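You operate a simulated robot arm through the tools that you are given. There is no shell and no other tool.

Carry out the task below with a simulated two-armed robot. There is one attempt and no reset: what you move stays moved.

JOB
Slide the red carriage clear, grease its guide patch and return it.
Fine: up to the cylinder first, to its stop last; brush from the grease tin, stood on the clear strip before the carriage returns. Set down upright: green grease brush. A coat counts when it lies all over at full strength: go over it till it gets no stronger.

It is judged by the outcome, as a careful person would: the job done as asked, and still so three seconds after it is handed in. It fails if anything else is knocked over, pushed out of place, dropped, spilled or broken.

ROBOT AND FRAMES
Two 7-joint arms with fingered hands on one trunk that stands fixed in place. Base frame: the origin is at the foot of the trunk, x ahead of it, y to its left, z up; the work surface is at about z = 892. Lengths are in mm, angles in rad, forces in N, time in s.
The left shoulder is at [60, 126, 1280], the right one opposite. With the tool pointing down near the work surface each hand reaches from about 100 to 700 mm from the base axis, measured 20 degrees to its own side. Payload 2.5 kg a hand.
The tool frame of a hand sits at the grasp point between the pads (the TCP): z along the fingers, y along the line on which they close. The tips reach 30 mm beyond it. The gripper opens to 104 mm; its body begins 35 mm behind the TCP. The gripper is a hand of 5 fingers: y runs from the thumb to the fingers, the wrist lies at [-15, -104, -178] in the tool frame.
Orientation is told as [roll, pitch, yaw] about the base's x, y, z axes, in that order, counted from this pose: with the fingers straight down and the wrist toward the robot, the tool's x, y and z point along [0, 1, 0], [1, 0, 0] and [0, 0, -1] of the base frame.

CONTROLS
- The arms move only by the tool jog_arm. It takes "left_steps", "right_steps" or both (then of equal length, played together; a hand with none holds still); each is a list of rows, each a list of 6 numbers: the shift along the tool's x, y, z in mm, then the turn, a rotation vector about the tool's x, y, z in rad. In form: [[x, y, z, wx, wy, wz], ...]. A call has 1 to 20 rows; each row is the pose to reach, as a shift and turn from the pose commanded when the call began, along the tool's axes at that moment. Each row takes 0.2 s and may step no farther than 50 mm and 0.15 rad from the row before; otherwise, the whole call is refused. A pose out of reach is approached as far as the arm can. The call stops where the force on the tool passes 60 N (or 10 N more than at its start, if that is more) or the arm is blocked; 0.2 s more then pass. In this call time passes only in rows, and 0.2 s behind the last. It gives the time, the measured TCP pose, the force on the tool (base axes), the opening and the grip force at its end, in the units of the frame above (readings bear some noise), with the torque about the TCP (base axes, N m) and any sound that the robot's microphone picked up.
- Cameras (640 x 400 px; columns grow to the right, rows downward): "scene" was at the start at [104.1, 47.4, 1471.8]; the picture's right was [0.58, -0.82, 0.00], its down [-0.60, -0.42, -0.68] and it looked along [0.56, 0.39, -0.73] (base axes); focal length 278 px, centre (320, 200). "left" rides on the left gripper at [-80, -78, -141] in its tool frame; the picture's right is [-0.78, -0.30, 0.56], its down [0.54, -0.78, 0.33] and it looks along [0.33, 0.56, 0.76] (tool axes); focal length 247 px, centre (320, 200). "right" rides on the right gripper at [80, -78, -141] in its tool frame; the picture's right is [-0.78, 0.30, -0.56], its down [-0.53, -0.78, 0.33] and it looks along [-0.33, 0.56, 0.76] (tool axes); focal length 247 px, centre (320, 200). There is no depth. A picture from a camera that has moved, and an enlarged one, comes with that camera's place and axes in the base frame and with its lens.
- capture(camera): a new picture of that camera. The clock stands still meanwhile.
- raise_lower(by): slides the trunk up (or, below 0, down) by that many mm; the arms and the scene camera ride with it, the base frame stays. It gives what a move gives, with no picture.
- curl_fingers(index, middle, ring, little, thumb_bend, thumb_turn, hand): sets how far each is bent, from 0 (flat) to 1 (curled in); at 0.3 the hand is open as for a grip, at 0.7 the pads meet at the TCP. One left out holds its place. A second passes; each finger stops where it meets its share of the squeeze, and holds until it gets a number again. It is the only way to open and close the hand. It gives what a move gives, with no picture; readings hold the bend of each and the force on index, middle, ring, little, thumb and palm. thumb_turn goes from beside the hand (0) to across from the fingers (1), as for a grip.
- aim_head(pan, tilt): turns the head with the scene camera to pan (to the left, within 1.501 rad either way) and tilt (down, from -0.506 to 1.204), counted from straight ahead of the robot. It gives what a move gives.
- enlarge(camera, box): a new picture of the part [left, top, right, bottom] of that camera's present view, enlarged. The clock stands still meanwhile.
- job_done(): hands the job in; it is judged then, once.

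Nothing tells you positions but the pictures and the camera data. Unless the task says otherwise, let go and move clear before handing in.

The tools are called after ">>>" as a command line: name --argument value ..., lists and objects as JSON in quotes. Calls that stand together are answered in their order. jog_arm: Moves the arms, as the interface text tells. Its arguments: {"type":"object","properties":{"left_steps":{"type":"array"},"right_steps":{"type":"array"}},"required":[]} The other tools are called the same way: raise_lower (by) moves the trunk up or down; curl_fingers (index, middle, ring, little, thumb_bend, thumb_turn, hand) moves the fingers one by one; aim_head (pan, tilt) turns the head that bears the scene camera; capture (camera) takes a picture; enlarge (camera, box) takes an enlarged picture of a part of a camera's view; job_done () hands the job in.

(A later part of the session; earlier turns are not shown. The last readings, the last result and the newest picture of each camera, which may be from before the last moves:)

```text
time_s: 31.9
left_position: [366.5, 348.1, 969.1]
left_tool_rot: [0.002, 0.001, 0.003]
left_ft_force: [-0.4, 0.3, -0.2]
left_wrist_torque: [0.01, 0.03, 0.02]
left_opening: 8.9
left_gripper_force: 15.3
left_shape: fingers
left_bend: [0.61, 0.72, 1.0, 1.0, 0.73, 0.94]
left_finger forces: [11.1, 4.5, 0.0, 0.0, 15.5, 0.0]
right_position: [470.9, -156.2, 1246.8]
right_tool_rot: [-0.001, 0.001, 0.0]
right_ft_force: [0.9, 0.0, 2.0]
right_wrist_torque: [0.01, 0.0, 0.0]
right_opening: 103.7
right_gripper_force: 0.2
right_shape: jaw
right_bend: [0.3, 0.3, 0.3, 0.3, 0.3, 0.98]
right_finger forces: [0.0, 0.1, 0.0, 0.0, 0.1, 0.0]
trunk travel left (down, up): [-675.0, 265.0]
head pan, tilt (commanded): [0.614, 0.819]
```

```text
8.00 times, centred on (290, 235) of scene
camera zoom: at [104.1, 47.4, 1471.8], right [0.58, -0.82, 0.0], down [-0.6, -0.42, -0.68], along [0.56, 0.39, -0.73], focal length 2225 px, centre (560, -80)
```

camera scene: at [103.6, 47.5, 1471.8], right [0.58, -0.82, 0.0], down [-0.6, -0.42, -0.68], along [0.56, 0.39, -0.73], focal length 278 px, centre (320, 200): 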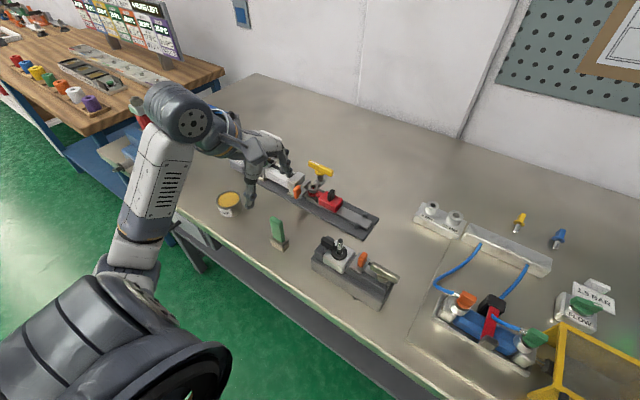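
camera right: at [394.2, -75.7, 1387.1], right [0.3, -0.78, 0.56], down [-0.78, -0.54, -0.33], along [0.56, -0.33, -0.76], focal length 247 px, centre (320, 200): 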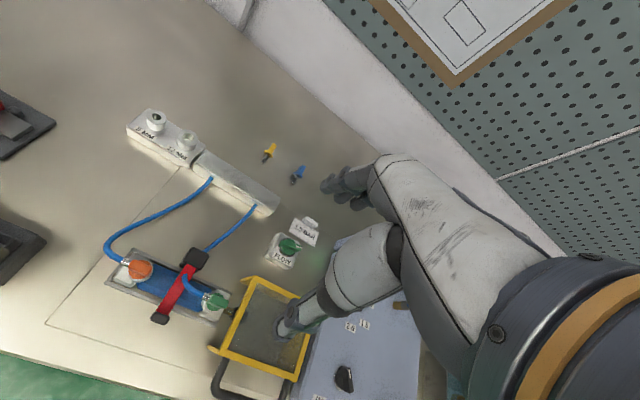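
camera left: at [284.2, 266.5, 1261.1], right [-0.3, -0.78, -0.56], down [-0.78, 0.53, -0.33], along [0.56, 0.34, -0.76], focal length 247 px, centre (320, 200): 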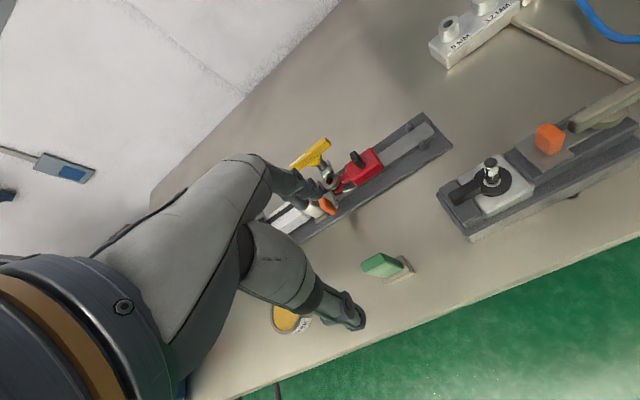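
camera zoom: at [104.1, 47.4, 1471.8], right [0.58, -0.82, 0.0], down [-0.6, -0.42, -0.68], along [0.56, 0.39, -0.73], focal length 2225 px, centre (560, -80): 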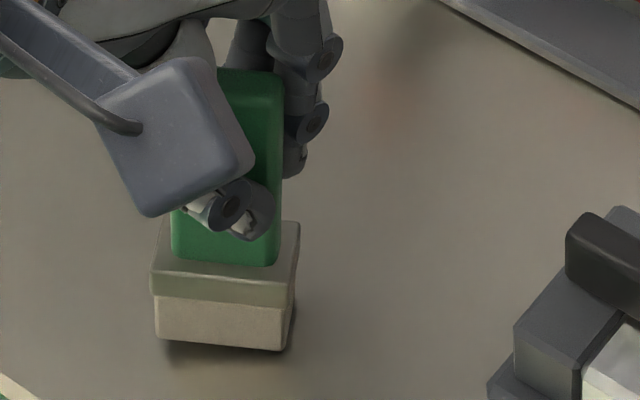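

The finger channel is slanted, so the brush leans about 0.3 rad and is yawed in the hand, though held firmly. I'll lift it slightly and then turn the hand to bring the brush upright.

>>> jog_arm --left_steps '[[0, 0, -8, 0, 0, 0], [0, 0, -18, 0, 0, 0], [0, 0, -30, 0, 0, 0]]'

>>> enlarge --camera "scene" --box '[255, 190, 315, 260]'

>>> enlarge --camera "left" --box '[270, 170, 420, 310]'

```text
time_s: 32.6
left_position: [366.1, 347.5, 998.1]
left_tool_rot: [0.0, -0.001, 0.003]
left_ft_force: [0.4, 0.0, -1.9]
left_wrist_torque: [-0.02, -0.01, 0.03]
left_opening: 9.0
left_gripper_force: 16.2
left_shape: fingers
left_bend: [0.61, 0.72, 1.0, 1.0, 0.73, 0.94]
left_finger forces: [11.1, 4.3, 0.1, 0.1, 15.4, 0.0]
right_position: [470.3, -155.9, 1247.4]
right_tool_rot: [0.0, 0.002, 0.0]
right_ft_force: [-0.7, -0.2, -0.9]
right_wrist_torque: [-0.02, 0.0, 0.0]
right_opening: 103.8
right_gripper_force: 0.2
right_shape: jaw
right_bend: [0.3, 0.3, 0.3, 0.3, 0.3, 0.98]
right_finger forces: [0.0, 0.1, 0.0, 0.0, 0.1, 0.1]
trunk travel left (down, up): [-675.0, 265.0]
head pan, tilt (commanded): [0.614, 0.819]
```

```text
5.71 times, centred on (285, 225) of scene
camera zoom: at [104.1, 47.4, 1471.8], right [0.58, -0.82, 0.0], down [-0.6, -0.42, -0.68], along [0.56, 0.39, -0.73], focal length 1589 px, centre (520, 57)
```

zoom: 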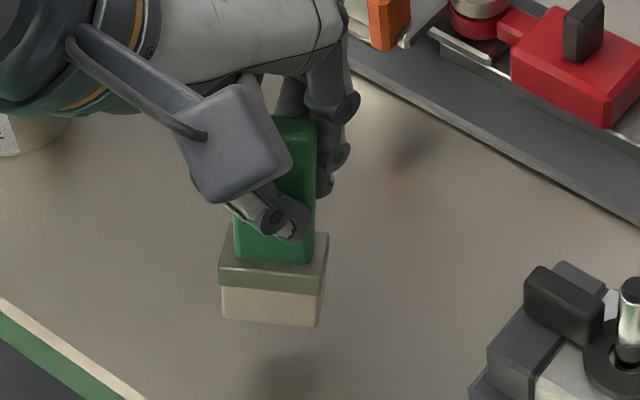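

```text
2.86 times, centred on (345, 240) of left
camera zoom: at [289.3, 268.1, 1139.4], right [-0.29, -0.78, -0.56], down [-0.78, 0.53, -0.33], along [0.56, 0.34, -0.76], focal length 706 px, centre (249, 86)
```

zoom: 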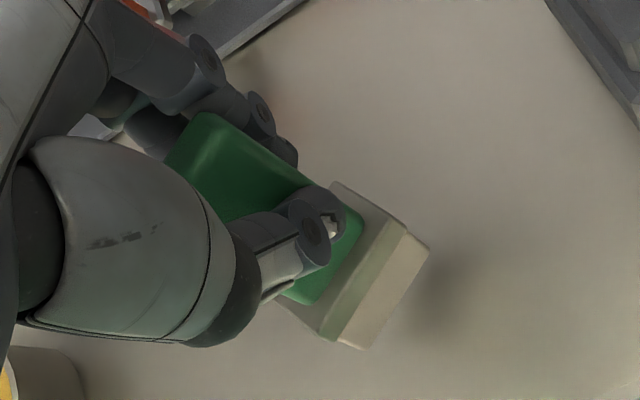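

The brush is held firmly at about 2 N weight. I'll turn the hand (pitch −0.2, yaw −0.45) in the air to bring the brush upright and square, then check.

>>> jog_arm --left_steps '[[0, 0, -4, -0.05, 0, 0.1125], [0, 0, -8, -0.1, 0, 0.225], [0, 0, -10, -0.15, 0, 0.3375], [0, 0, -10, -0.2, 0, 0.45]]'

>>> enlarge --camera "scene" --box '[255, 190, 315, 260]'

>>> capture --camera "scene"

>>> enlarge --camera "left" --box '[270, 170, 420, 310]'

```text
time_s: 33.6
left_position: [367.8, 348.3, 1009.2]
left_tool_rot: [0.046, -0.197, -0.457]
left_ft_force: [0.4, -0.4, -0.9]
left_wrist_torque: [0.01, 0.03, 0.03]
left_opening: 8.8
left_gripper_force: 15.1
left_shape: fingers
left_bend: [0.61, 0.72, 1.0, 1.0, 0.73, 0.94]
left_finger forces: [11.0, 4.4, 0.0, 0.0, 15.4, 0.1]
right_position: [470.9, -156.5, 1247.1]
right_tool_rot: [-0.001, 0.0, 0.0]
right_ft_force: [0.1, 0.0, 1.0]
right_wrist_torque: [-0.03, 0.01, 0.01]
right_opening: 103.7
right_gripper_force: 0.1
right_shape: jaw
right_bend: [0.3, 0.3, 0.3, 0.3, 0.3, 0.98]
right_finger forces: [0.1, 0.0, 0.0, 0.0, 0.1, 0.1]
trunk travel left (down, up): [-675.0, 265.0]
head pan, tilt (commanded): [0.614, 0.819]
```

```text
5.71 times, centred on (285, 225) of scene
camera zoom: at [104.2, 47.5, 1471.8], right [0.58, -0.82, 0.0], down [-0.6, -0.42, -0.68], along [0.56, 0.39, -0.73], focal length 1589 px, centre (520, 57)
```

zoom: 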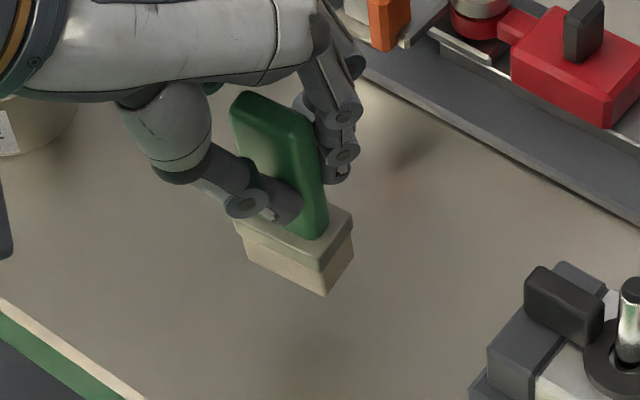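

```text
taken
camera scene: at [104.2, 47.5, 1471.8], right [0.58, -0.82, 0.0], down [-0.6, -0.42, -0.68], along [0.56, 0.39, -0.73], focal length 278 px, centre (320, 200)
```

scene: 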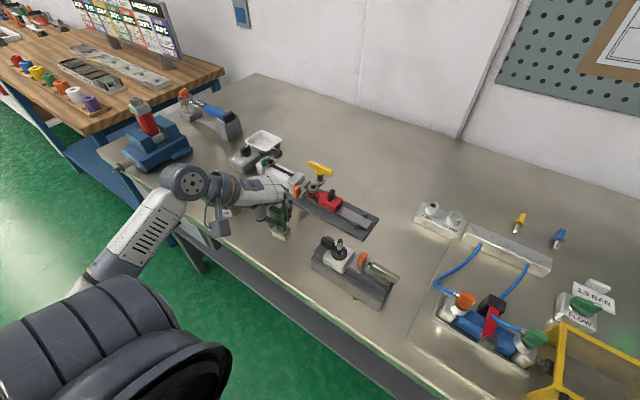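

```text
2.86 times, centred on (345, 240) of left
camera zoom: at [237.3, 315.8, 1127.9], right [-0.49, -0.59, -0.64], down [-0.39, 0.8, -0.45], along [0.78, 0.03, -0.62], focal length 706 px, centre (249, 86)
```

zoom: 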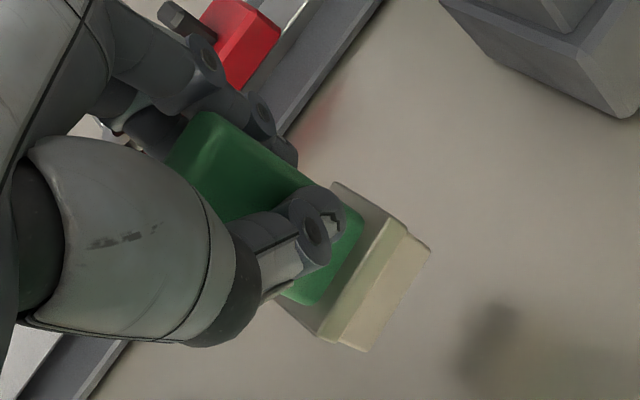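

The brush now hangs nearly upright (tilt under about 0.05 rad, yaw about +0.1) in a firm grip, so I'll use this grasp. I'll raise it and look at the tin more carefully before dipping.

>>> jog_arm --left_steps '[[5, -2, -25, 0, 0, 0.06], [10, -4, -50, 0, 0, 0.12], [10, -4, -80, 0, 0, 0.12]]'

>>> capture --camera "left"

>>> enlarge --camera "scene" --box '[200, 150, 320, 250]'

```text
time_s: 34.5
left_position: [352.1, 364.1, 1087.8]
left_tool_rot: [0.069, -0.186, -0.577]
left_ft_force: [0.2, 1.1, -2.0]
left_wrist_torque: [-0.01, 0.0, 0.04]
left_opening: 8.8
left_gripper_force: 15.0
left_shape: fingers
left_bend: [0.61, 0.72, 1.0, 1.0, 0.73, 0.94]
left_finger forces: [11.0, 4.3, 0.1, 0.0, 15.5, 0.0]
right_position: [470.4, -156.9, 1247.2]
right_tool_rot: [-0.001, -0.001, -0.001]
right_ft_force: [0.0, -0.2, 0.0]
right_wrist_torque: [0.01, 0.03, -0.01]
right_opening: 103.5
right_gripper_force: 0.1
right_shape: jaw
right_bend: [0.3, 0.3, 0.3, 0.3, 0.3, 0.98]
right_finger forces: [0.0, 0.0, 0.0, 0.0, 0.1, 0.0]
trunk travel left (down, up): [-675.0, 265.0]
head pan, tilt (commanded): [0.614, 0.819]
```

```text
taken
camera left: at [218.2, 343.9, 1206.6], right [-0.55, -0.52, -0.65], down [-0.29, 0.85, -0.43], along [0.78, -0.05, -0.62], focal length 247 px, centre (320, 200)
```

left: 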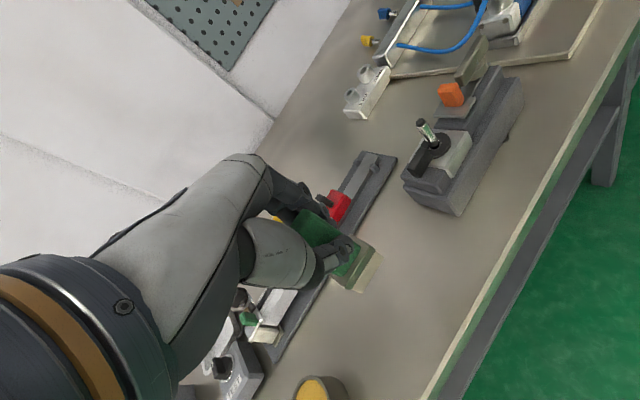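

```text
4.00 times, centred on (260, 200) of scene
camera zoom: at [104.0, 47.3, 1471.8], right [0.58, -0.82, 0.0], down [-0.6, -0.42, -0.68], along [0.56, 0.39, -0.73], focal length 1112 px, centre (560, 200)
```

zoom: 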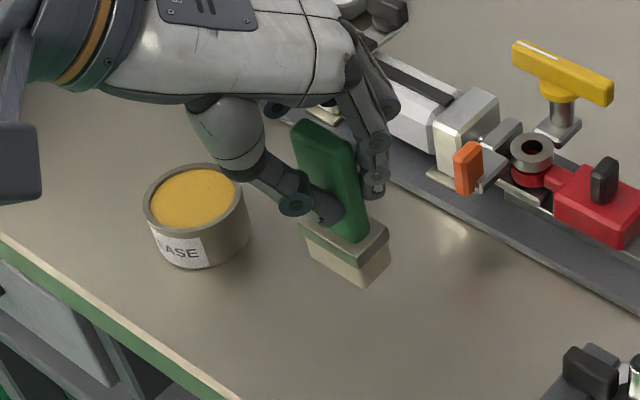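

>>> enlarge --camera "scene" --box '[210, 180, 270, 225]'

>>> enlarge --camera "left" --box '[270, 340, 370, 400]'

```text
8.89 times, centred on (240, 202) of scene
camera zoom: at [104.0, 47.3, 1471.8], right [0.58, -0.82, 0.0], down [-0.6, -0.42, -0.68], along [0.56, 0.39, -0.73], focal length 2472 px, centre (1031, 178)
```

zoom: 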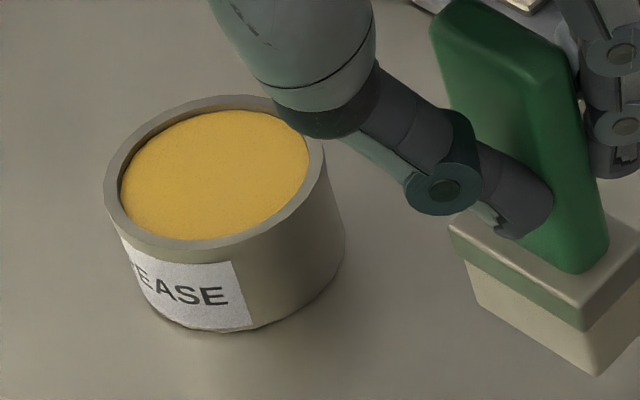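

```text
6.40 times, centred on (320, 370) of left
camera zoom: at [218.2, 343.9, 1206.6], right [-0.55, -0.52, -0.65], down [-0.29, 0.85, -0.43], along [0.78, -0.05, -0.62], focal length 1581 px, centre (320, -888)
```

zoom: 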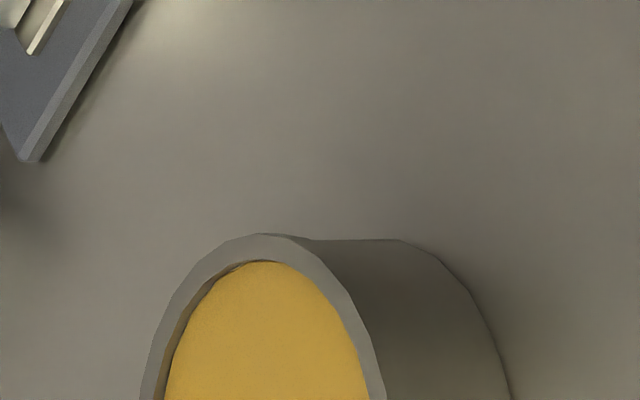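

The tin's rim centre comes out at about (377.5, 541.5), z≈931, with grease almost level with it at z≈929. I'll carry the brush over the tin at a safe height.

>>> jog_arm --left_steps '[[32.4, -15.5, -0.7, 0, 0, 0], [64.8, -31, -1.4, 0, 0, 0], [97.3, -46.5, -2, 0, 0, 0], [129.7, -62, -2.7, 0, 0, 0], [162.1, -77.5, -3.4, 0, 0, 0]]'

>>> enlarge --camera "scene" --box '[200, 140, 280, 230]'

>>> enlarge --camera "left" --box '[260, 160, 460, 340]'

```text
time_s: 35.6
left_position: [376.0, 541.5, 1087.8]
left_tool_rot: [0.071, -0.186, -0.581]
left_ft_force: [0.6, -0.1, -0.5]
left_wrist_torque: [-0.02, 0.0, 0.01]
left_opening: 8.9
left_gripper_force: 15.5
left_shape: fingers
left_bend: [0.61, 0.72, 1.0, 1.0, 0.73, 0.94]
left_finger forces: [10.8, 4.4, 0.1, 0.1, 15.4, 0.0]
right_position: [471.2, -156.1, 1247.5]
right_tool_rot: [0.001, -0.001, 0.0]
right_ft_force: [0.6, -0.1, -0.1]
right_wrist_torque: [-0.04, -0.02, 0.0]
right_opening: 103.8
right_gripper_force: 0.0
right_shape: jaw
right_bend: [0.3, 0.3, 0.3, 0.3, 0.3, 0.98]
right_finger forces: [0.0, 0.1, 0.0, 0.0, 0.1, 0.0]
trunk travel left (down, up): [-675.0, 265.0]
head pan, tilt (commanded): [0.614, 0.819]
```

```text
4.44 times, centred on (240, 185) of scene
camera zoom: at [104.3, 47.7, 1471.7], right [0.58, -0.82, 0.0], down [-0.6, -0.42, -0.68], along [0.56, 0.39, -0.73], focal length 1236 px, centre (676, 267)
```

zoom: 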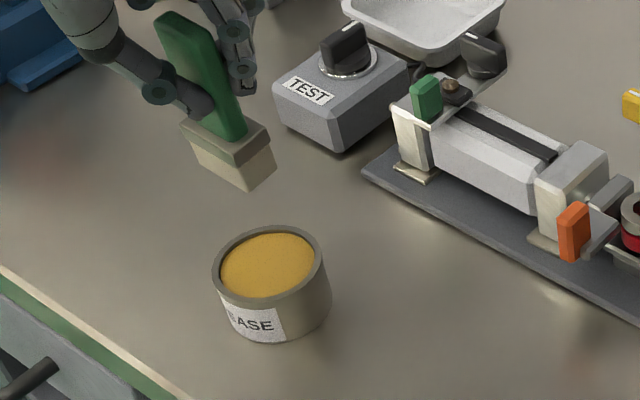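

```text
2.22 times, centred on (360, 250) of left
camera zoom: at [242.8, 521.3, 1206.2], right [-0.55, -0.52, -0.65], down [-0.29, 0.85, -0.43], along [0.78, -0.05, -0.62], focal length 549 px, centre (231, 89)
```

zoom: 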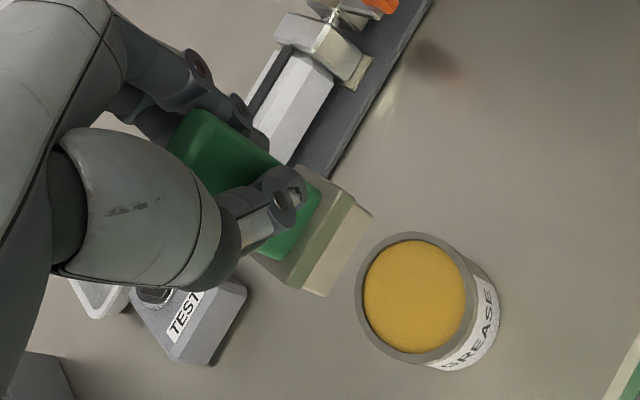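

>>> enlarge --camera "left" --box '[360, 215, 440, 275]'

>>> enlarge --camera "scene" --box '[215, 180, 265, 220]'

>>> enlarge --camera "left" --box '[320, 190, 400, 270]'

```text
6.67 times, centred on (400, 245) of left
camera zoom: at [242.8, 521.3, 1206.2], right [-0.55, -0.52, -0.65], down [-0.29, 0.85, -0.43], along [0.78, -0.05, -0.62], focal length 1646 px, centre (-213, -100)
```

zoom: 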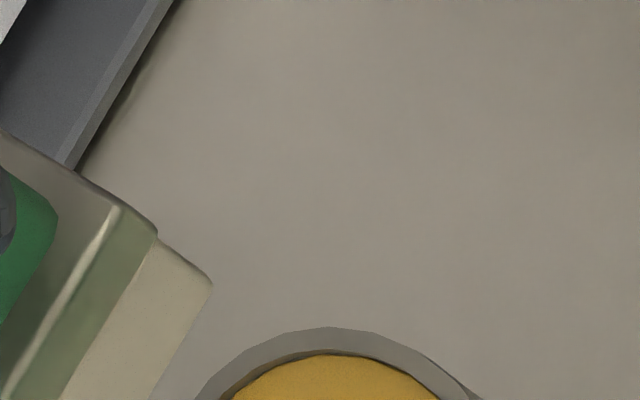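

```text
10.00 times, centred on (240, 200) of scene
camera zoom: at [104.3, 47.7, 1471.7], right [0.58, -0.82, 0.0], down [-0.6, -0.42, -0.68], along [0.56, 0.39, -0.73], focal length 2781 px, centre (1120, 200)
```

zoom: 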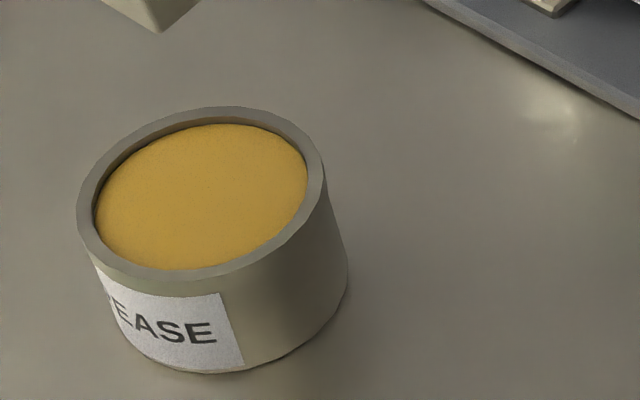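

```text
5.00 times, centred on (360, 230) of left
camera zoom: at [242.8, 521.3, 1206.2], right [-0.55, -0.52, -0.65], down [-0.29, 0.85, -0.43], along [0.78, -0.05, -0.62], focal length 1235 px, centre (120, 50)
```

zoom: 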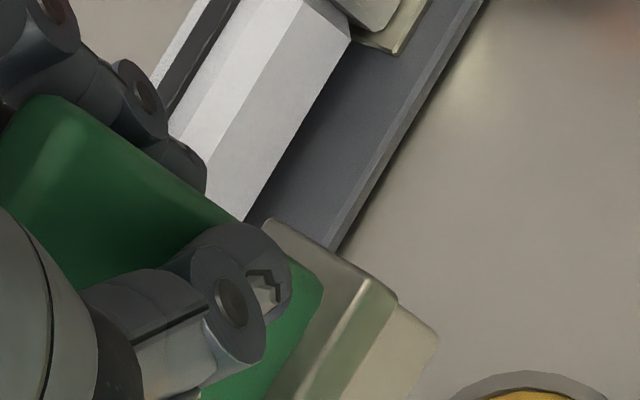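

Using both cameras together, the brush foot is about 85 mm above the rim and needs about 7 mm more in +y to be centred. I'll descend 65 mm with that correction and re-check.

>>> jog_arm --left_steps '[[0.1, -5.6, 21, 0, 0, 0], [0.2, -11.1, 42, 0, 0, 0], [0.3, -16.7, 63.2, 0, 0, 0]]'

>>> enlarge --camera "scene" --box '[205, 165, 275, 225]'

>>> enlarge --camera "left" --box '[300, 180, 440, 300]'

```text
time_s: 36.5
left_position: [373.9, 547.5, 1022.3]
left_tool_rot: [0.07, -0.187, -0.577]
left_ft_force: [0.0, -0.3, -2.2]
left_wrist_torque: [-0.02, 0.02, -0.01]
left_opening: 8.9
left_gripper_force: 15.2
left_shape: fingers
left_bend: [0.61, 0.72, 1.0, 1.0, 0.73, 0.94]
left_finger forces: [11.0, 4.3, 0.0, 0.0, 15.4, 0.0]
right_position: [472.0, -155.9, 1246.9]
right_tool_rot: [-0.001, 0.003, 0.001]
right_ft_force: [0.0, 1.5, -0.1]
right_wrist_torque: [-0.01, -0.02, 0.02]
right_opening: 103.7
right_gripper_force: 0.0
right_shape: jaw
right_bend: [0.3, 0.3, 0.3, 0.3, 0.3, 0.98]
right_finger forces: [0.0, 0.0, 0.0, 0.1, 0.1, 0.0]
trunk travel left (down, up): [-675.0, 265.0]
head pan, tilt (commanded): [0.614, 0.819]
```

```text
6.67 times, centred on (240, 195) of scene
camera zoom: at [104.3, 47.7, 1471.8], right [0.58, -0.82, 0.0], down [-0.6, -0.42, -0.68], along [0.56, 0.39, -0.73], focal length 1854 px, centre (853, 233)
```

zoom: 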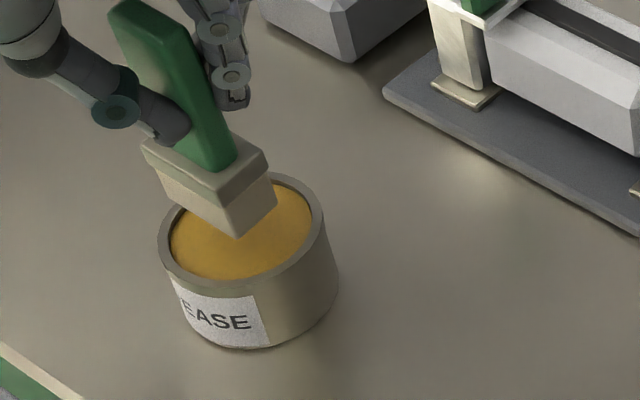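

```text
3.33 times, centred on (370, 240) of left
camera zoom: at [239.8, 527.3, 1141.6], right [-0.55, -0.52, -0.65], down [-0.29, 0.85, -0.43], along [0.78, -0.05, -0.62], focal length 823 px, centre (153, 67)
```

zoom: 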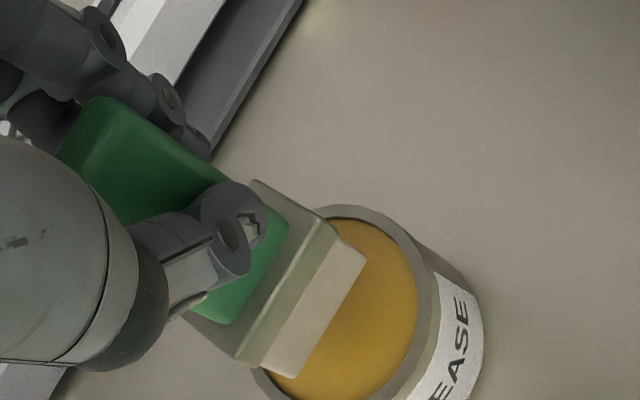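

The foot is centred over the tin within about 3 mm and roughly 16 mm above the rim. I'll lower it gently into the grease.

>>> jog_arm --left_steps '[[-0.6, -0.7, 6, 0, 0, 0], [-1.2, -1.4, 12, 0, 0, 0], [-1.8, -2.1, 17, 0, 0, 0]]'

>>> enlarge --camera "scene" --box '[205, 165, 275, 225]'

>>> enlarge --camera "left" --box '[300, 180, 440, 300]'

```text
time_s: 37.2
left_position: [374.9, 547.6, 1005.7]
left_tool_rot: [0.07, -0.186, -0.576]
left_ft_force: [-1.4, 0.1, -0.3]
left_wrist_torque: [0.0, 0.02, -0.03]
left_opening: 8.9
left_gripper_force: 15.6
left_shape: fingers
left_bend: [0.61, 0.72, 1.0, 1.0, 0.73, 0.94]
left_finger forces: [11.0, 4.3, 0.0, 0.1, 15.5, 0.1]
right_position: [471.1, -156.8, 1247.3]
right_tool_rot: [0.0, -0.001, 0.001]
right_ft_force: [0.2, -0.4, -0.7]
right_wrist_torque: [-0.02, 0.0, -0.01]
right_opening: 103.6
right_gripper_force: 0.1
right_shape: jaw
right_bend: [0.3, 0.3, 0.3, 0.3, 0.3, 0.98]
right_finger forces: [0.1, 0.0, 0.0, 0.0, 0.0, 0.0]
trunk travel left (down, up): [-675.0, 265.0]
head pan, tilt (commanded): [0.614, 0.819]
```

```text
6.67 times, centred on (240, 195) of scene
camera zoom: at [104.2, 47.6, 1471.8], right [0.58, -0.82, 0.0], down [-0.6, -0.42, -0.68], along [0.56, 0.39, -0.73], focal length 1854 px, centre (853, 233)
```

zoom: 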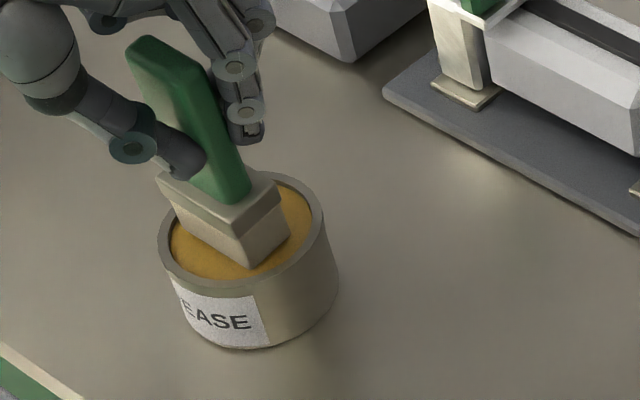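

```text
3.33 times, centred on (370, 240) of left
camera zoom: at [240.4, 526.5, 1123.8], right [-0.55, -0.52, -0.65], down [-0.29, 0.85, -0.43], along [0.78, -0.05, -0.62], focal length 823 px, centre (153, 67)
```

zoom: 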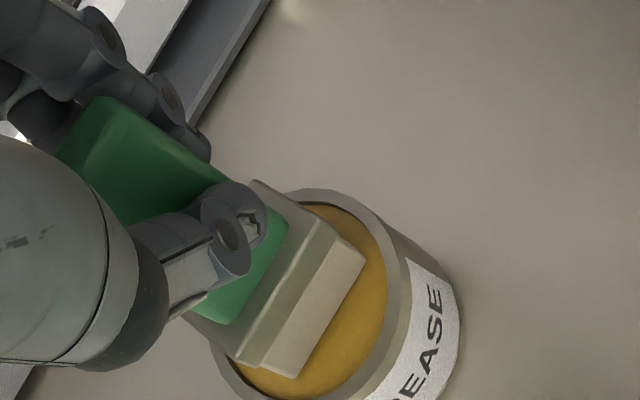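

The foot is at rim level and inside the rim on all sides. I'll lower the last few millimetres slowly into the grease.

>>> jog_arm --left_steps '[[0.1, -0.2, 2, 0, 0, 0], [0.2, -0.5, 4, 0, 0, 0], [0.3, -0.7, 6, 0, 0, 0], [0.4, -0.9, 8, 0, 0, 0]]'

>>> enlarge --camera "scene" --box '[205, 165, 275, 225]'

>>> enlarge --camera "left" --box '[300, 180, 440, 300]'

```text
time_s: 38.2
left_position: [375.5, 545.8, 1002.2]
left_tool_rot: [0.077, -0.192, -0.575]
left_ft_force: [1.2, 3.5, 21.0]
left_wrist_torque: [-0.15, -0.04, 0.01]
left_opening: 8.6
left_gripper_force: 21.3
left_shape: fingers
left_bend: [0.59, 0.73, 1.0, 1.0, 0.75, 0.94]
left_finger forces: [14.9, 7.4, 0.0, 0.0, 19.8, 0.0]
right_position: [469.2, -157.5, 1247.2]
right_tool_rot: [0.002, -0.002, 0.0]
right_ft_force: [-0.5, -0.2, -0.4]
right_wrist_torque: [0.02, 0.03, 0.01]
right_opening: 103.5
right_gripper_force: 0.0
right_shape: jaw
right_bend: [0.3, 0.3, 0.3, 0.3, 0.3, 0.98]
right_finger forces: [0.0, 0.0, 0.0, 0.0, 0.0, 0.0]
trunk travel left (down, up): [-675.0, 265.0]
head pan, tilt (commanded): [0.614, 0.819]
```

```text
6.67 times, centred on (240, 195) of scene
camera zoom: at [102.7, 45.5, 1472.3], right [0.58, -0.82, 0.0], down [-0.6, -0.42, -0.68], along [0.56, 0.4, -0.73], focal length 1854 px, centre (853, 233)
```

zoom: 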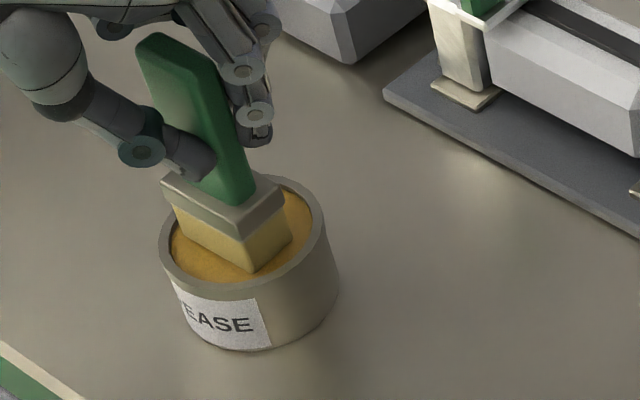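

```text
3.33 times, centred on (370, 240) of left
camera zoom: at [241.0, 526.1, 1118.9], right [-0.54, -0.52, -0.66], down [-0.29, 0.85, -0.43], along [0.79, -0.05, -0.61], focal length 823 px, centre (153, 67)
```

zoom: 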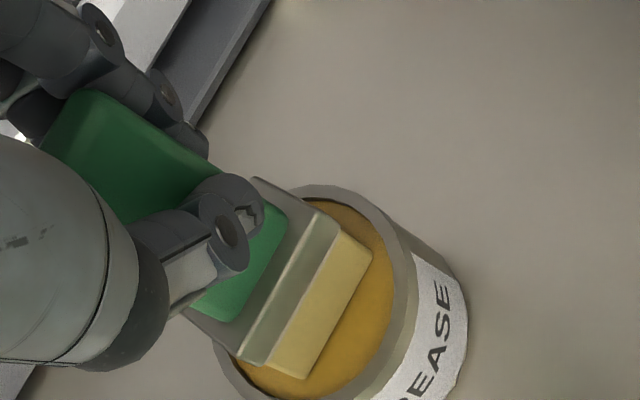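

The foot has turned yellow, so the brush is loaded. I'll raise it straight out of the tin.

>>> jog_arm --left_steps '[[0.7, 1.8, -9.8, 0, 0, 0], [2, 5.5, -29.4, 0, 0, 0], [4.1, 11.1, -59, 0, 0, 0], [6.1, 16.6, -93, 0, 0, 0]]'

>>> enlarge --camera "scene" --box '[200, 130, 290, 225]'

>>> enlarge --camera "left" --box '[280, 170, 460, 300]'

```text
time_s: 39.2
left_position: [374.0, 546.7, 1089.6]
left_tool_rot: [0.069, -0.184, -0.575]
left_ft_force: [-0.2, -0.3, -1.0]
left_wrist_torque: [0.02, -0.02, 0.01]
left_opening: 9.1
left_gripper_force: 15.7
left_shape: fingers
left_bend: [0.59, 0.73, 1.0, 1.0, 0.75, 0.94]
left_finger forces: [11.4, 4.5, 0.0, 0.1, 15.9, 0.0]
right_position: [471.0, -157.1, 1247.1]
right_tool_rot: [0.0, 0.0, 0.002]
right_ft_force: [0.5, -0.2, -0.4]
right_wrist_torque: [-0.03, 0.03, -0.03]
right_opening: 103.8
right_gripper_force: 0.0
right_shape: jaw
right_bend: [0.3, 0.3, 0.3, 0.3, 0.3, 0.98]
right_finger forces: [0.0, 0.0, 0.0, 0.1, 0.0, 0.1]
trunk travel left (down, up): [-675.0, 265.0]
head pan, tilt (commanded): [0.614, 0.819]
```

```text
4.21 times, centred on (245, 178) of scene
camera zoom: at [103.9, 47.1, 1471.7], right [0.58, -0.82, 0.0], down [-0.6, -0.42, -0.68], along [0.56, 0.39, -0.73], focal length 1171 px, centre (636, 295)
```

zoom: 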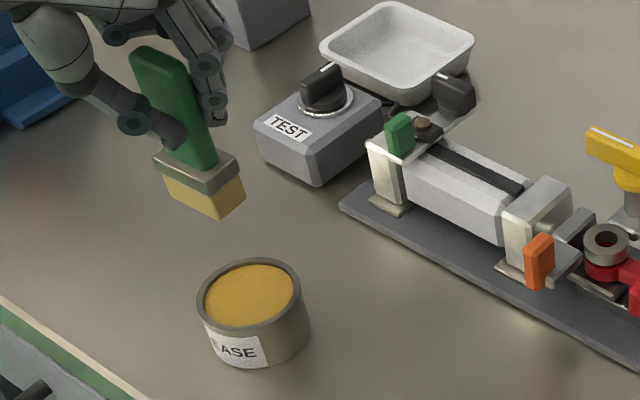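

```text
3.08 times, centred on (370, 235) of left
camera zoom: at [240.1, 527.3, 1209.1], right [-0.55, -0.52, -0.65], down [-0.29, 0.85, -0.43], along [0.78, -0.05, -0.62], focal length 760 px, centre (166, 92)
```

zoom: 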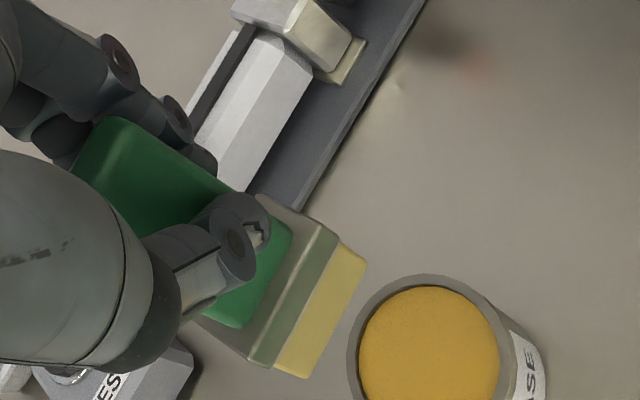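

>>> enlarge --camera "scene" --box '[198, 140, 238, 186]'

>>> enlarge --camera "left" --box '[330, 210, 400, 280]'

```text
8.70 times, centred on (218, 163) of scene
camera zoom: at [103.9, 47.1, 1471.7], right [0.58, -0.82, 0.0], down [-0.6, -0.42, -0.68], along [0.56, 0.39, -0.73], focal length 2418 px, centre (1207, 522)
```

zoom: 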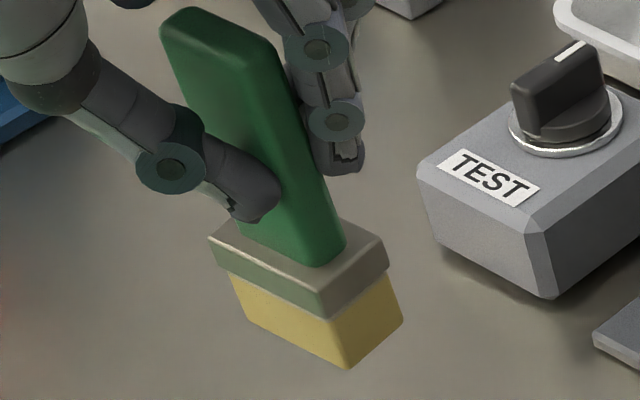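

```text
5.71 times, centred on (365, 245) of left
camera zoom: at [240.1, 527.3, 1209.1], right [-0.55, -0.52, -0.65], down [-0.29, 0.85, -0.43], along [0.78, -0.05, -0.62], focal length 1411 px, centre (63, -57)
```

zoom: 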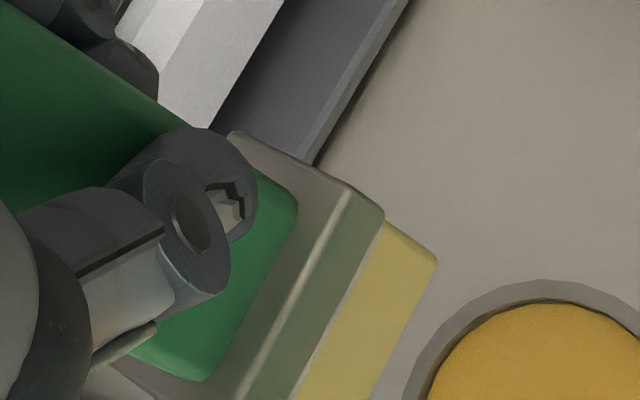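

The brush is loaded and hanging upright within about 0.03 rad. Now I'll carry it over the clear strip to above (538, 260), staying well above the yellow handle.

>>> jog_arm --left_steps '[[-19.6, 35.6, 5.4, 0, 0, 0], [-39.2, 71.2, 10.7, 0, 0, 0], [-58.8, 106.8, 16.1, 0, 0, 0], [-78.4, 142.4, 21.4, 0, 0, 0], [-98, 178, 26.8, 0, 0, 0], [-117.6, 213.6, 32.2, 0, 0, 0], [-137.2, 249.2, 37.5, 0, 0, 0], [-156.9, 284.7, 42.9, 0, 0, 0]]'

>>> capture --camera "scene"

>>> enlarge --camera "left" --box '[280, 170, 480, 320]'

```text
time_s: 41.0
left_position: [535.8, 259.3, 1091.4]
left_tool_rot: [0.068, -0.186, -0.577]
left_ft_force: [0.4, 0.4, -1.8]
left_wrist_torque: [0.0, 0.01, 0.01]
left_opening: 9.0
left_gripper_force: 15.8
left_shape: fingers
left_bend: [0.59, 0.73, 1.0, 1.0, 0.75, 0.94]
left_finger forces: [11.3, 4.4, 0.0, 0.1, 15.6, 0.1]
right_position: [470.1, -157.4, 1246.4]
right_tool_rot: [0.0, 0.0, -0.001]
right_ft_force: [0.3, 0.8, 0.2]
right_wrist_torque: [0.02, 0.0, -0.01]
right_opening: 103.6
right_gripper_force: 0.1
right_shape: jaw
right_bend: [0.3, 0.3, 0.3, 0.3, 0.3, 0.98]
right_finger forces: [0.0, 0.0, 0.1, 0.0, 0.0, 0.1]
trunk travel left (down, up): [-675.0, 265.0]
head pan, tilt (commanded): [0.614, 0.819]
```

```text
taken
camera scene: at [104.5, 47.0, 1471.7], right [0.58, -0.82, 0.0], down [-0.6, -0.42, -0.68], along [0.56, 0.39, -0.73], focal length 278 px, centre (320, 200)
```

scene: 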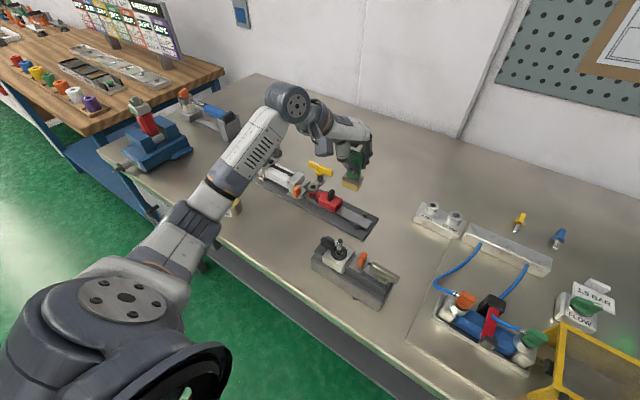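

```text
2.67 times, centred on (380, 245) of left
camera zoom: at [401.1, 238.7, 1210.9], right [-0.55, -0.52, -0.65], down [-0.29, 0.85, -0.43], along [0.78, -0.05, -0.62], focal length 659 px, centre (160, 80)
```

zoom: 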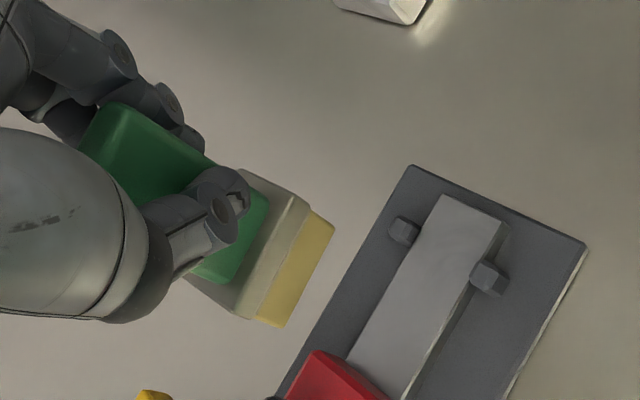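

The foot is above the strip, and both cameras agree the strip spans x≈523 to 554 with its top at z≈906. I'll lower to about 15 mm above it.

>>> jog_arm --left_steps '[[-2.2, -6.3, 28.6, 0, 0, 0], [-4.3, -12.6, 57.2, 0, 0, 0], [-6.4, -18.9, 85.8, 0, 0, 0]]'

>>> enlarge --camera "scene" --box '[320, 160, 400, 240]'

>>> enlarge --camera "left" --box '[280, 170, 460, 310]'

```text
time_s: 41.9
left_position: [533.3, 260.2, 1001.8]
left_tool_rot: [0.07, -0.185, -0.577]
left_ft_force: [0.7, -0.9, -1.4]
left_wrist_torque: [0.01, 0.06, -0.01]
left_opening: 9.2
left_gripper_force: 15.6
left_shape: fingers
left_bend: [0.59, 0.73, 1.0, 1.0, 0.75, 0.94]
left_finger forces: [11.4, 4.4, 0.1, 0.0, 15.8, 0.0]
right_position: [472.0, -155.2, 1246.5]
right_tool_rot: [-0.001, 0.0, -0.001]
right_ft_force: [-0.2, 0.1, -0.6]
right_wrist_torque: [0.0, 0.0, 0.01]
right_opening: 103.3
right_gripper_force: 0.1
right_shape: jaw
right_bend: [0.3, 0.3, 0.3, 0.3, 0.3, 0.98]
right_finger forces: [0.0, 0.0, 0.0, 0.0, 0.0, 0.0]
trunk travel left (down, up): [-675.0, 265.0]
head pan, tilt (commanded): [0.614, 0.819]
```

```text
5.00 times, centred on (360, 200) of scene
camera zoom: at [104.3, 47.5, 1471.8], right [0.58, -0.82, 0.0], down [-0.6, -0.42, -0.68], along [0.56, 0.39, -0.73], focal length 1390 px, centre (120, 200)
```

zoom: 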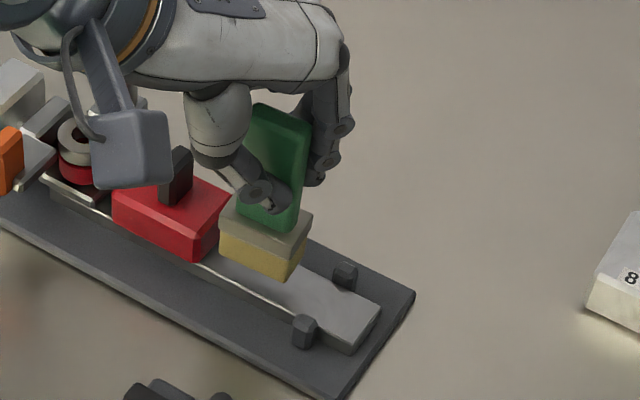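

```text
2.86 times, centred on (370, 240) of left
camera zoom: at [399.4, 240.5, 1121.0], right [-0.55, -0.52, -0.65], down [-0.29, 0.85, -0.43], along [0.78, -0.05, -0.62], focal length 706 px, centre (177, 86)
```

zoom: 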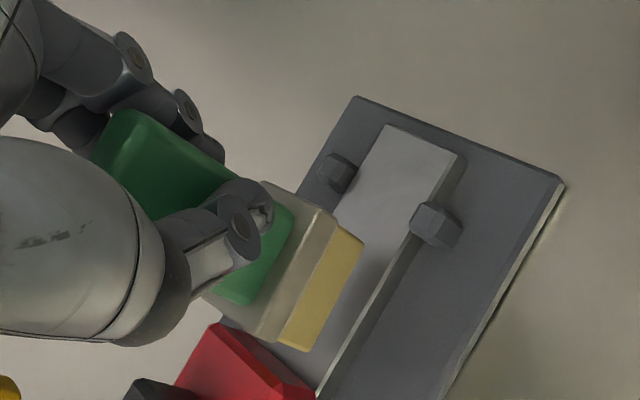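

The foot is above the strip about 13 mm clear of the carriage. I'll lower slowly until it touches.

>>> jog_arm --left_steps '[[-0.2, -0.6, 3, 0, 0, 0], [-0.4, -1.1, 6, 0, 0, 0], [-0.6, -1.7, 9, 0, 0, 0], [-0.7, -2.0, 11, 0, 0, 0]]'

>>> enlarge --camera "left" --box '[300, 190, 420, 300]'

```text
time_s: 42.9
left_position: [531.6, 260.5, 992.3]
left_tool_rot: [0.068, -0.188, -0.577]
left_ft_force: [0.1, -0.2, 0.0]
left_wrist_torque: [0.0, 0.02, -0.01]
left_opening: 8.9
left_gripper_force: 15.7
left_shape: fingers
left_bend: [0.59, 0.73, 1.0, 1.0, 0.75, 0.94]
left_finger forces: [11.2, 4.5, 0.0, 0.1, 15.7, 0.0]
right_position: [471.3, -156.7, 1246.3]
right_tool_rot: [0.001, 0.001, 0.001]
right_ft_force: [0.0, 0.7, 0.2]
right_wrist_torque: [0.0, -0.01, -0.01]
right_opening: 103.5
right_gripper_force: 0.0
right_shape: jaw
right_bend: [0.3, 0.3, 0.3, 0.3, 0.3, 0.98]
right_finger forces: [0.1, 0.0, 0.0, 0.0, 0.1, 0.1]
trunk travel left (down, up): [-675.0, 265.0]
head pan, tilt (commanded): [0.614, 0.819]
```

```text
3.64 times, centred on (360, 245) of left
camera zoom: at [398.3, 241.0, 1111.0], right [-0.55, -0.52, -0.65], down [-0.29, 0.85, -0.43], along [0.78, -0.05, -0.62], focal length 898 px, centre (174, 36)
```

zoom: 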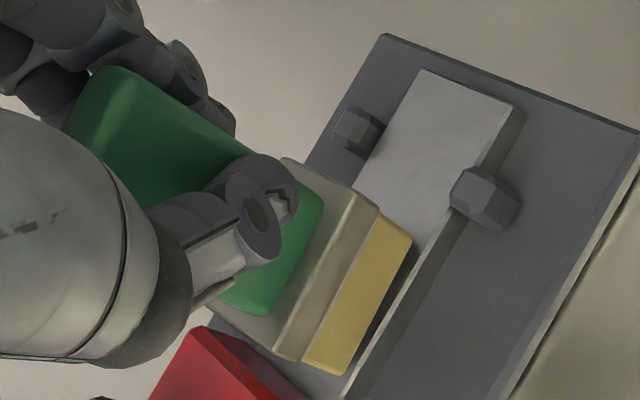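

>>> jog_arm --left_steps '[[-0.1, -0.3, 1.5, 0, 0, 0], [-0.2, -0.6, 3, 0, 0, 0]]'

```text
time_s: 43.5
left_position: [531.1, 262.2, 988.0]
left_tool_rot: [0.069, -0.186, -0.579]
left_ft_force: [-0.1, -0.5, -1.2]
left_wrist_torque: [0.01, 0.03, -0.04]
left_opening: 8.8
left_gripper_force: 15.5
left_shape: fingers
left_bend: [0.59, 0.73, 1.0, 1.0, 0.75, 0.94]
left_finger forces: [11.3, 4.4, 0.1, 0.1, 15.8, 0.0]
right_position: [471.4, -154.8, 1248.2]
right_tool_rot: [0.001, 0.0, -0.001]
right_ft_force: [0.0, 0.5, 0.7]
right_wrist_torque: [-0.01, 0.01, -0.01]
right_opening: 103.8
right_gripper_force: 0.0
right_shape: jaw
right_bend: [0.3, 0.3, 0.3, 0.3, 0.3, 0.98]
right_finger forces: [0.0, 0.0, 0.0, 0.1, 0.1, 0.0]
trunk travel left (down, up): [-675.0, 265.0]
head pan, tilt (commanded): [0.614, 0.819]
```

>>> jog_arm --left_steps '[[-0.1, -0.3, 1.5, 0, 0, 0], [-0.2, -0.5, 2.7, 0, 0, 0]]'

>>> enlarge --camera "left" --box '[300, 190, 420, 300]'

>>> enlarge --camera "scene" --box '[340, 190, 400, 240]'

```text
time_s: 44.0
left_position: [531.7, 261.1, 985.3]
left_tool_rot: [0.068, -0.186, -0.576]
left_ft_force: [0.4, 0.7, -0.7]
left_wrist_torque: [0.04, 0.01, 0.01]
left_opening: 8.7
left_gripper_force: 15.9
left_shape: fingers
left_bend: [0.59, 0.73, 1.0, 1.0, 0.75, 0.94]
left_finger forces: [11.5, 4.4, 0.0, 0.1, 15.7, 0.0]
right_position: [470.6, -156.5, 1246.9]
right_tool_rot: [-0.001, 0.0, 0.0]
right_ft_force: [-0.1, 0.0, 0.3]
right_wrist_torque: [-0.02, 0.02, 0.01]
right_opening: 103.6
right_gripper_force: 0.0
right_shape: jaw
right_bend: [0.3, 0.3, 0.3, 0.3, 0.3, 0.98]
right_finger forces: [0.0, 0.1, 0.1, 0.0, 0.0, 0.1]
trunk travel left (down, up): [-675.0, 265.0]
head pan, tilt (commanded): [0.614, 0.819]
```

```text
3.64 times, centred on (360, 245) of left
camera zoom: at [397.8, 241.3, 1104.8], right [-0.55, -0.52, -0.65], down [-0.29, 0.85, -0.43], along [0.78, -0.05, -0.62], focal length 898 px, centre (174, 36)
```

zoom: 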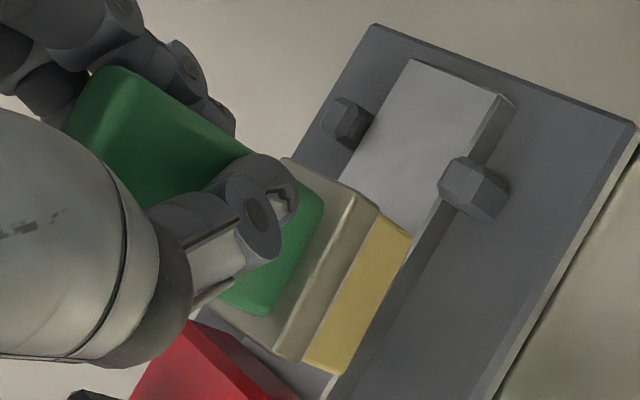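

```text
8.00 times, centred on (370, 215) of scene
camera zoom: at [104.2, 47.4, 1471.8], right [0.58, -0.82, 0.0], down [-0.6, -0.42, -0.68], along [0.56, 0.39, -0.73], focal length 2225 px, centre (-80, 80)
```

zoom: 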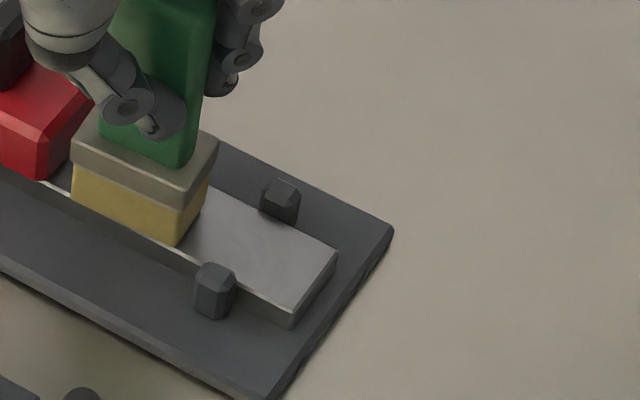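

>>> jog_arm --left_steps '[[0.2, 0.3, 1.3, 0, 0, 0], [0.3, 0.3, 2.6, 0, 0, 0]]'

```text
time_s: 44.6
left_position: [533.0, 261.4, 984.9]
left_tool_rot: [0.069, -0.188, -0.576]
left_ft_force: [0.3, 0.7, 0.6]
left_wrist_torque: [-0.02, 0.03, 0.0]
left_opening: 9.1
left_gripper_force: 16.3
left_shape: fingers
left_bend: [0.59, 0.73, 1.0, 1.0, 0.75, 0.94]
left_finger forces: [11.5, 4.6, 0.0, 0.1, 16.0, 0.1]
right_position: [471.7, -154.8, 1246.8]
right_tool_rot: [0.0, -0.001, 0.002]
right_ft_force: [0.2, 0.3, 0.8]
right_wrist_torque: [0.02, 0.0, 0.01]
right_opening: 103.6
right_gripper_force: 0.1
right_shape: jaw
right_bend: [0.3, 0.3, 0.3, 0.3, 0.3, 0.98]
right_finger forces: [0.0, 0.0, 0.0, 0.0, 0.0, 0.0]
trunk travel left (down, up): [-675.0, 265.0]
head pan, tilt (commanded): [0.614, 0.819]
```

>>> jog_arm --left_steps '[[-0.1, -0.3, 1.5, 0, 0, 0], [-0.1, -0.3, 1.5, 0, 0, 0]]'

>>> enlarge --camera "left" --box '[300, 190, 420, 300]'

>>> enlarge --camera "scene" --box '[340, 190, 400, 240]'

```text
time_s: 45.2
left_position: [532.8, 261.0, 984.0]
left_tool_rot: [0.073, -0.191, -0.574]
left_ft_force: [0.8, 1.1, 7.2]
left_wrist_torque: [-0.06, -0.03, 0.0]
left_opening: 8.9
left_gripper_force: 17.1
left_shape: fingers
left_bend: [0.59, 0.73, 1.0, 1.0, 0.75, 0.94]
left_finger forces: [12.3, 5.1, 0.1, 0.0, 16.5, 0.1]
right_position: [469.9, -156.9, 1247.2]
right_tool_rot: [0.0, 0.0, 0.002]
right_ft_force: [-0.4, -0.4, 0.3]
right_wrist_torque: [-0.05, 0.04, -0.01]
right_opening: 103.5
right_gripper_force: 0.0
right_shape: jaw
right_bend: [0.3, 0.3, 0.3, 0.3, 0.3, 0.98]
right_finger forces: [0.0, 0.0, 0.0, 0.1, 0.1, 0.1]
trunk travel left (down, up): [-675.0, 265.0]
head pan, tilt (commanded): [0.614, 0.819]
```

```text
3.64 times, centred on (360, 245) of left
camera zoom: at [398.5, 241.2, 1101.9], right [-0.55, -0.52, -0.66], down [-0.29, 0.85, -0.43], along [0.79, -0.05, -0.62], focal length 898 px, centre (174, 36)
```

zoom: 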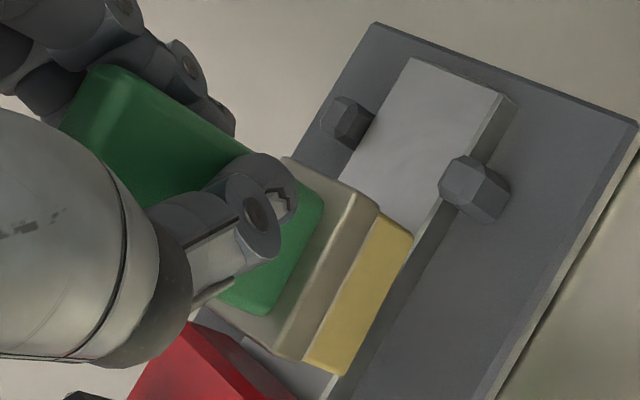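

```text
8.00 times, centred on (370, 215) of scene
camera zoom: at [103.4, 47.2, 1471.9], right [0.58, -0.82, 0.0], down [-0.6, -0.42, -0.68], along [0.56, 0.39, -0.73], focal length 2225 px, centre (-80, 80)
```

zoom: 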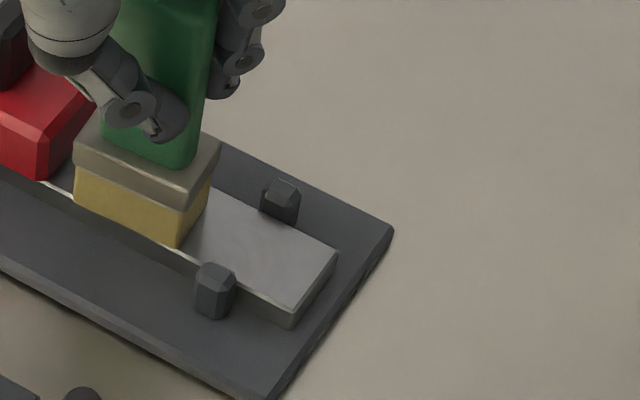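

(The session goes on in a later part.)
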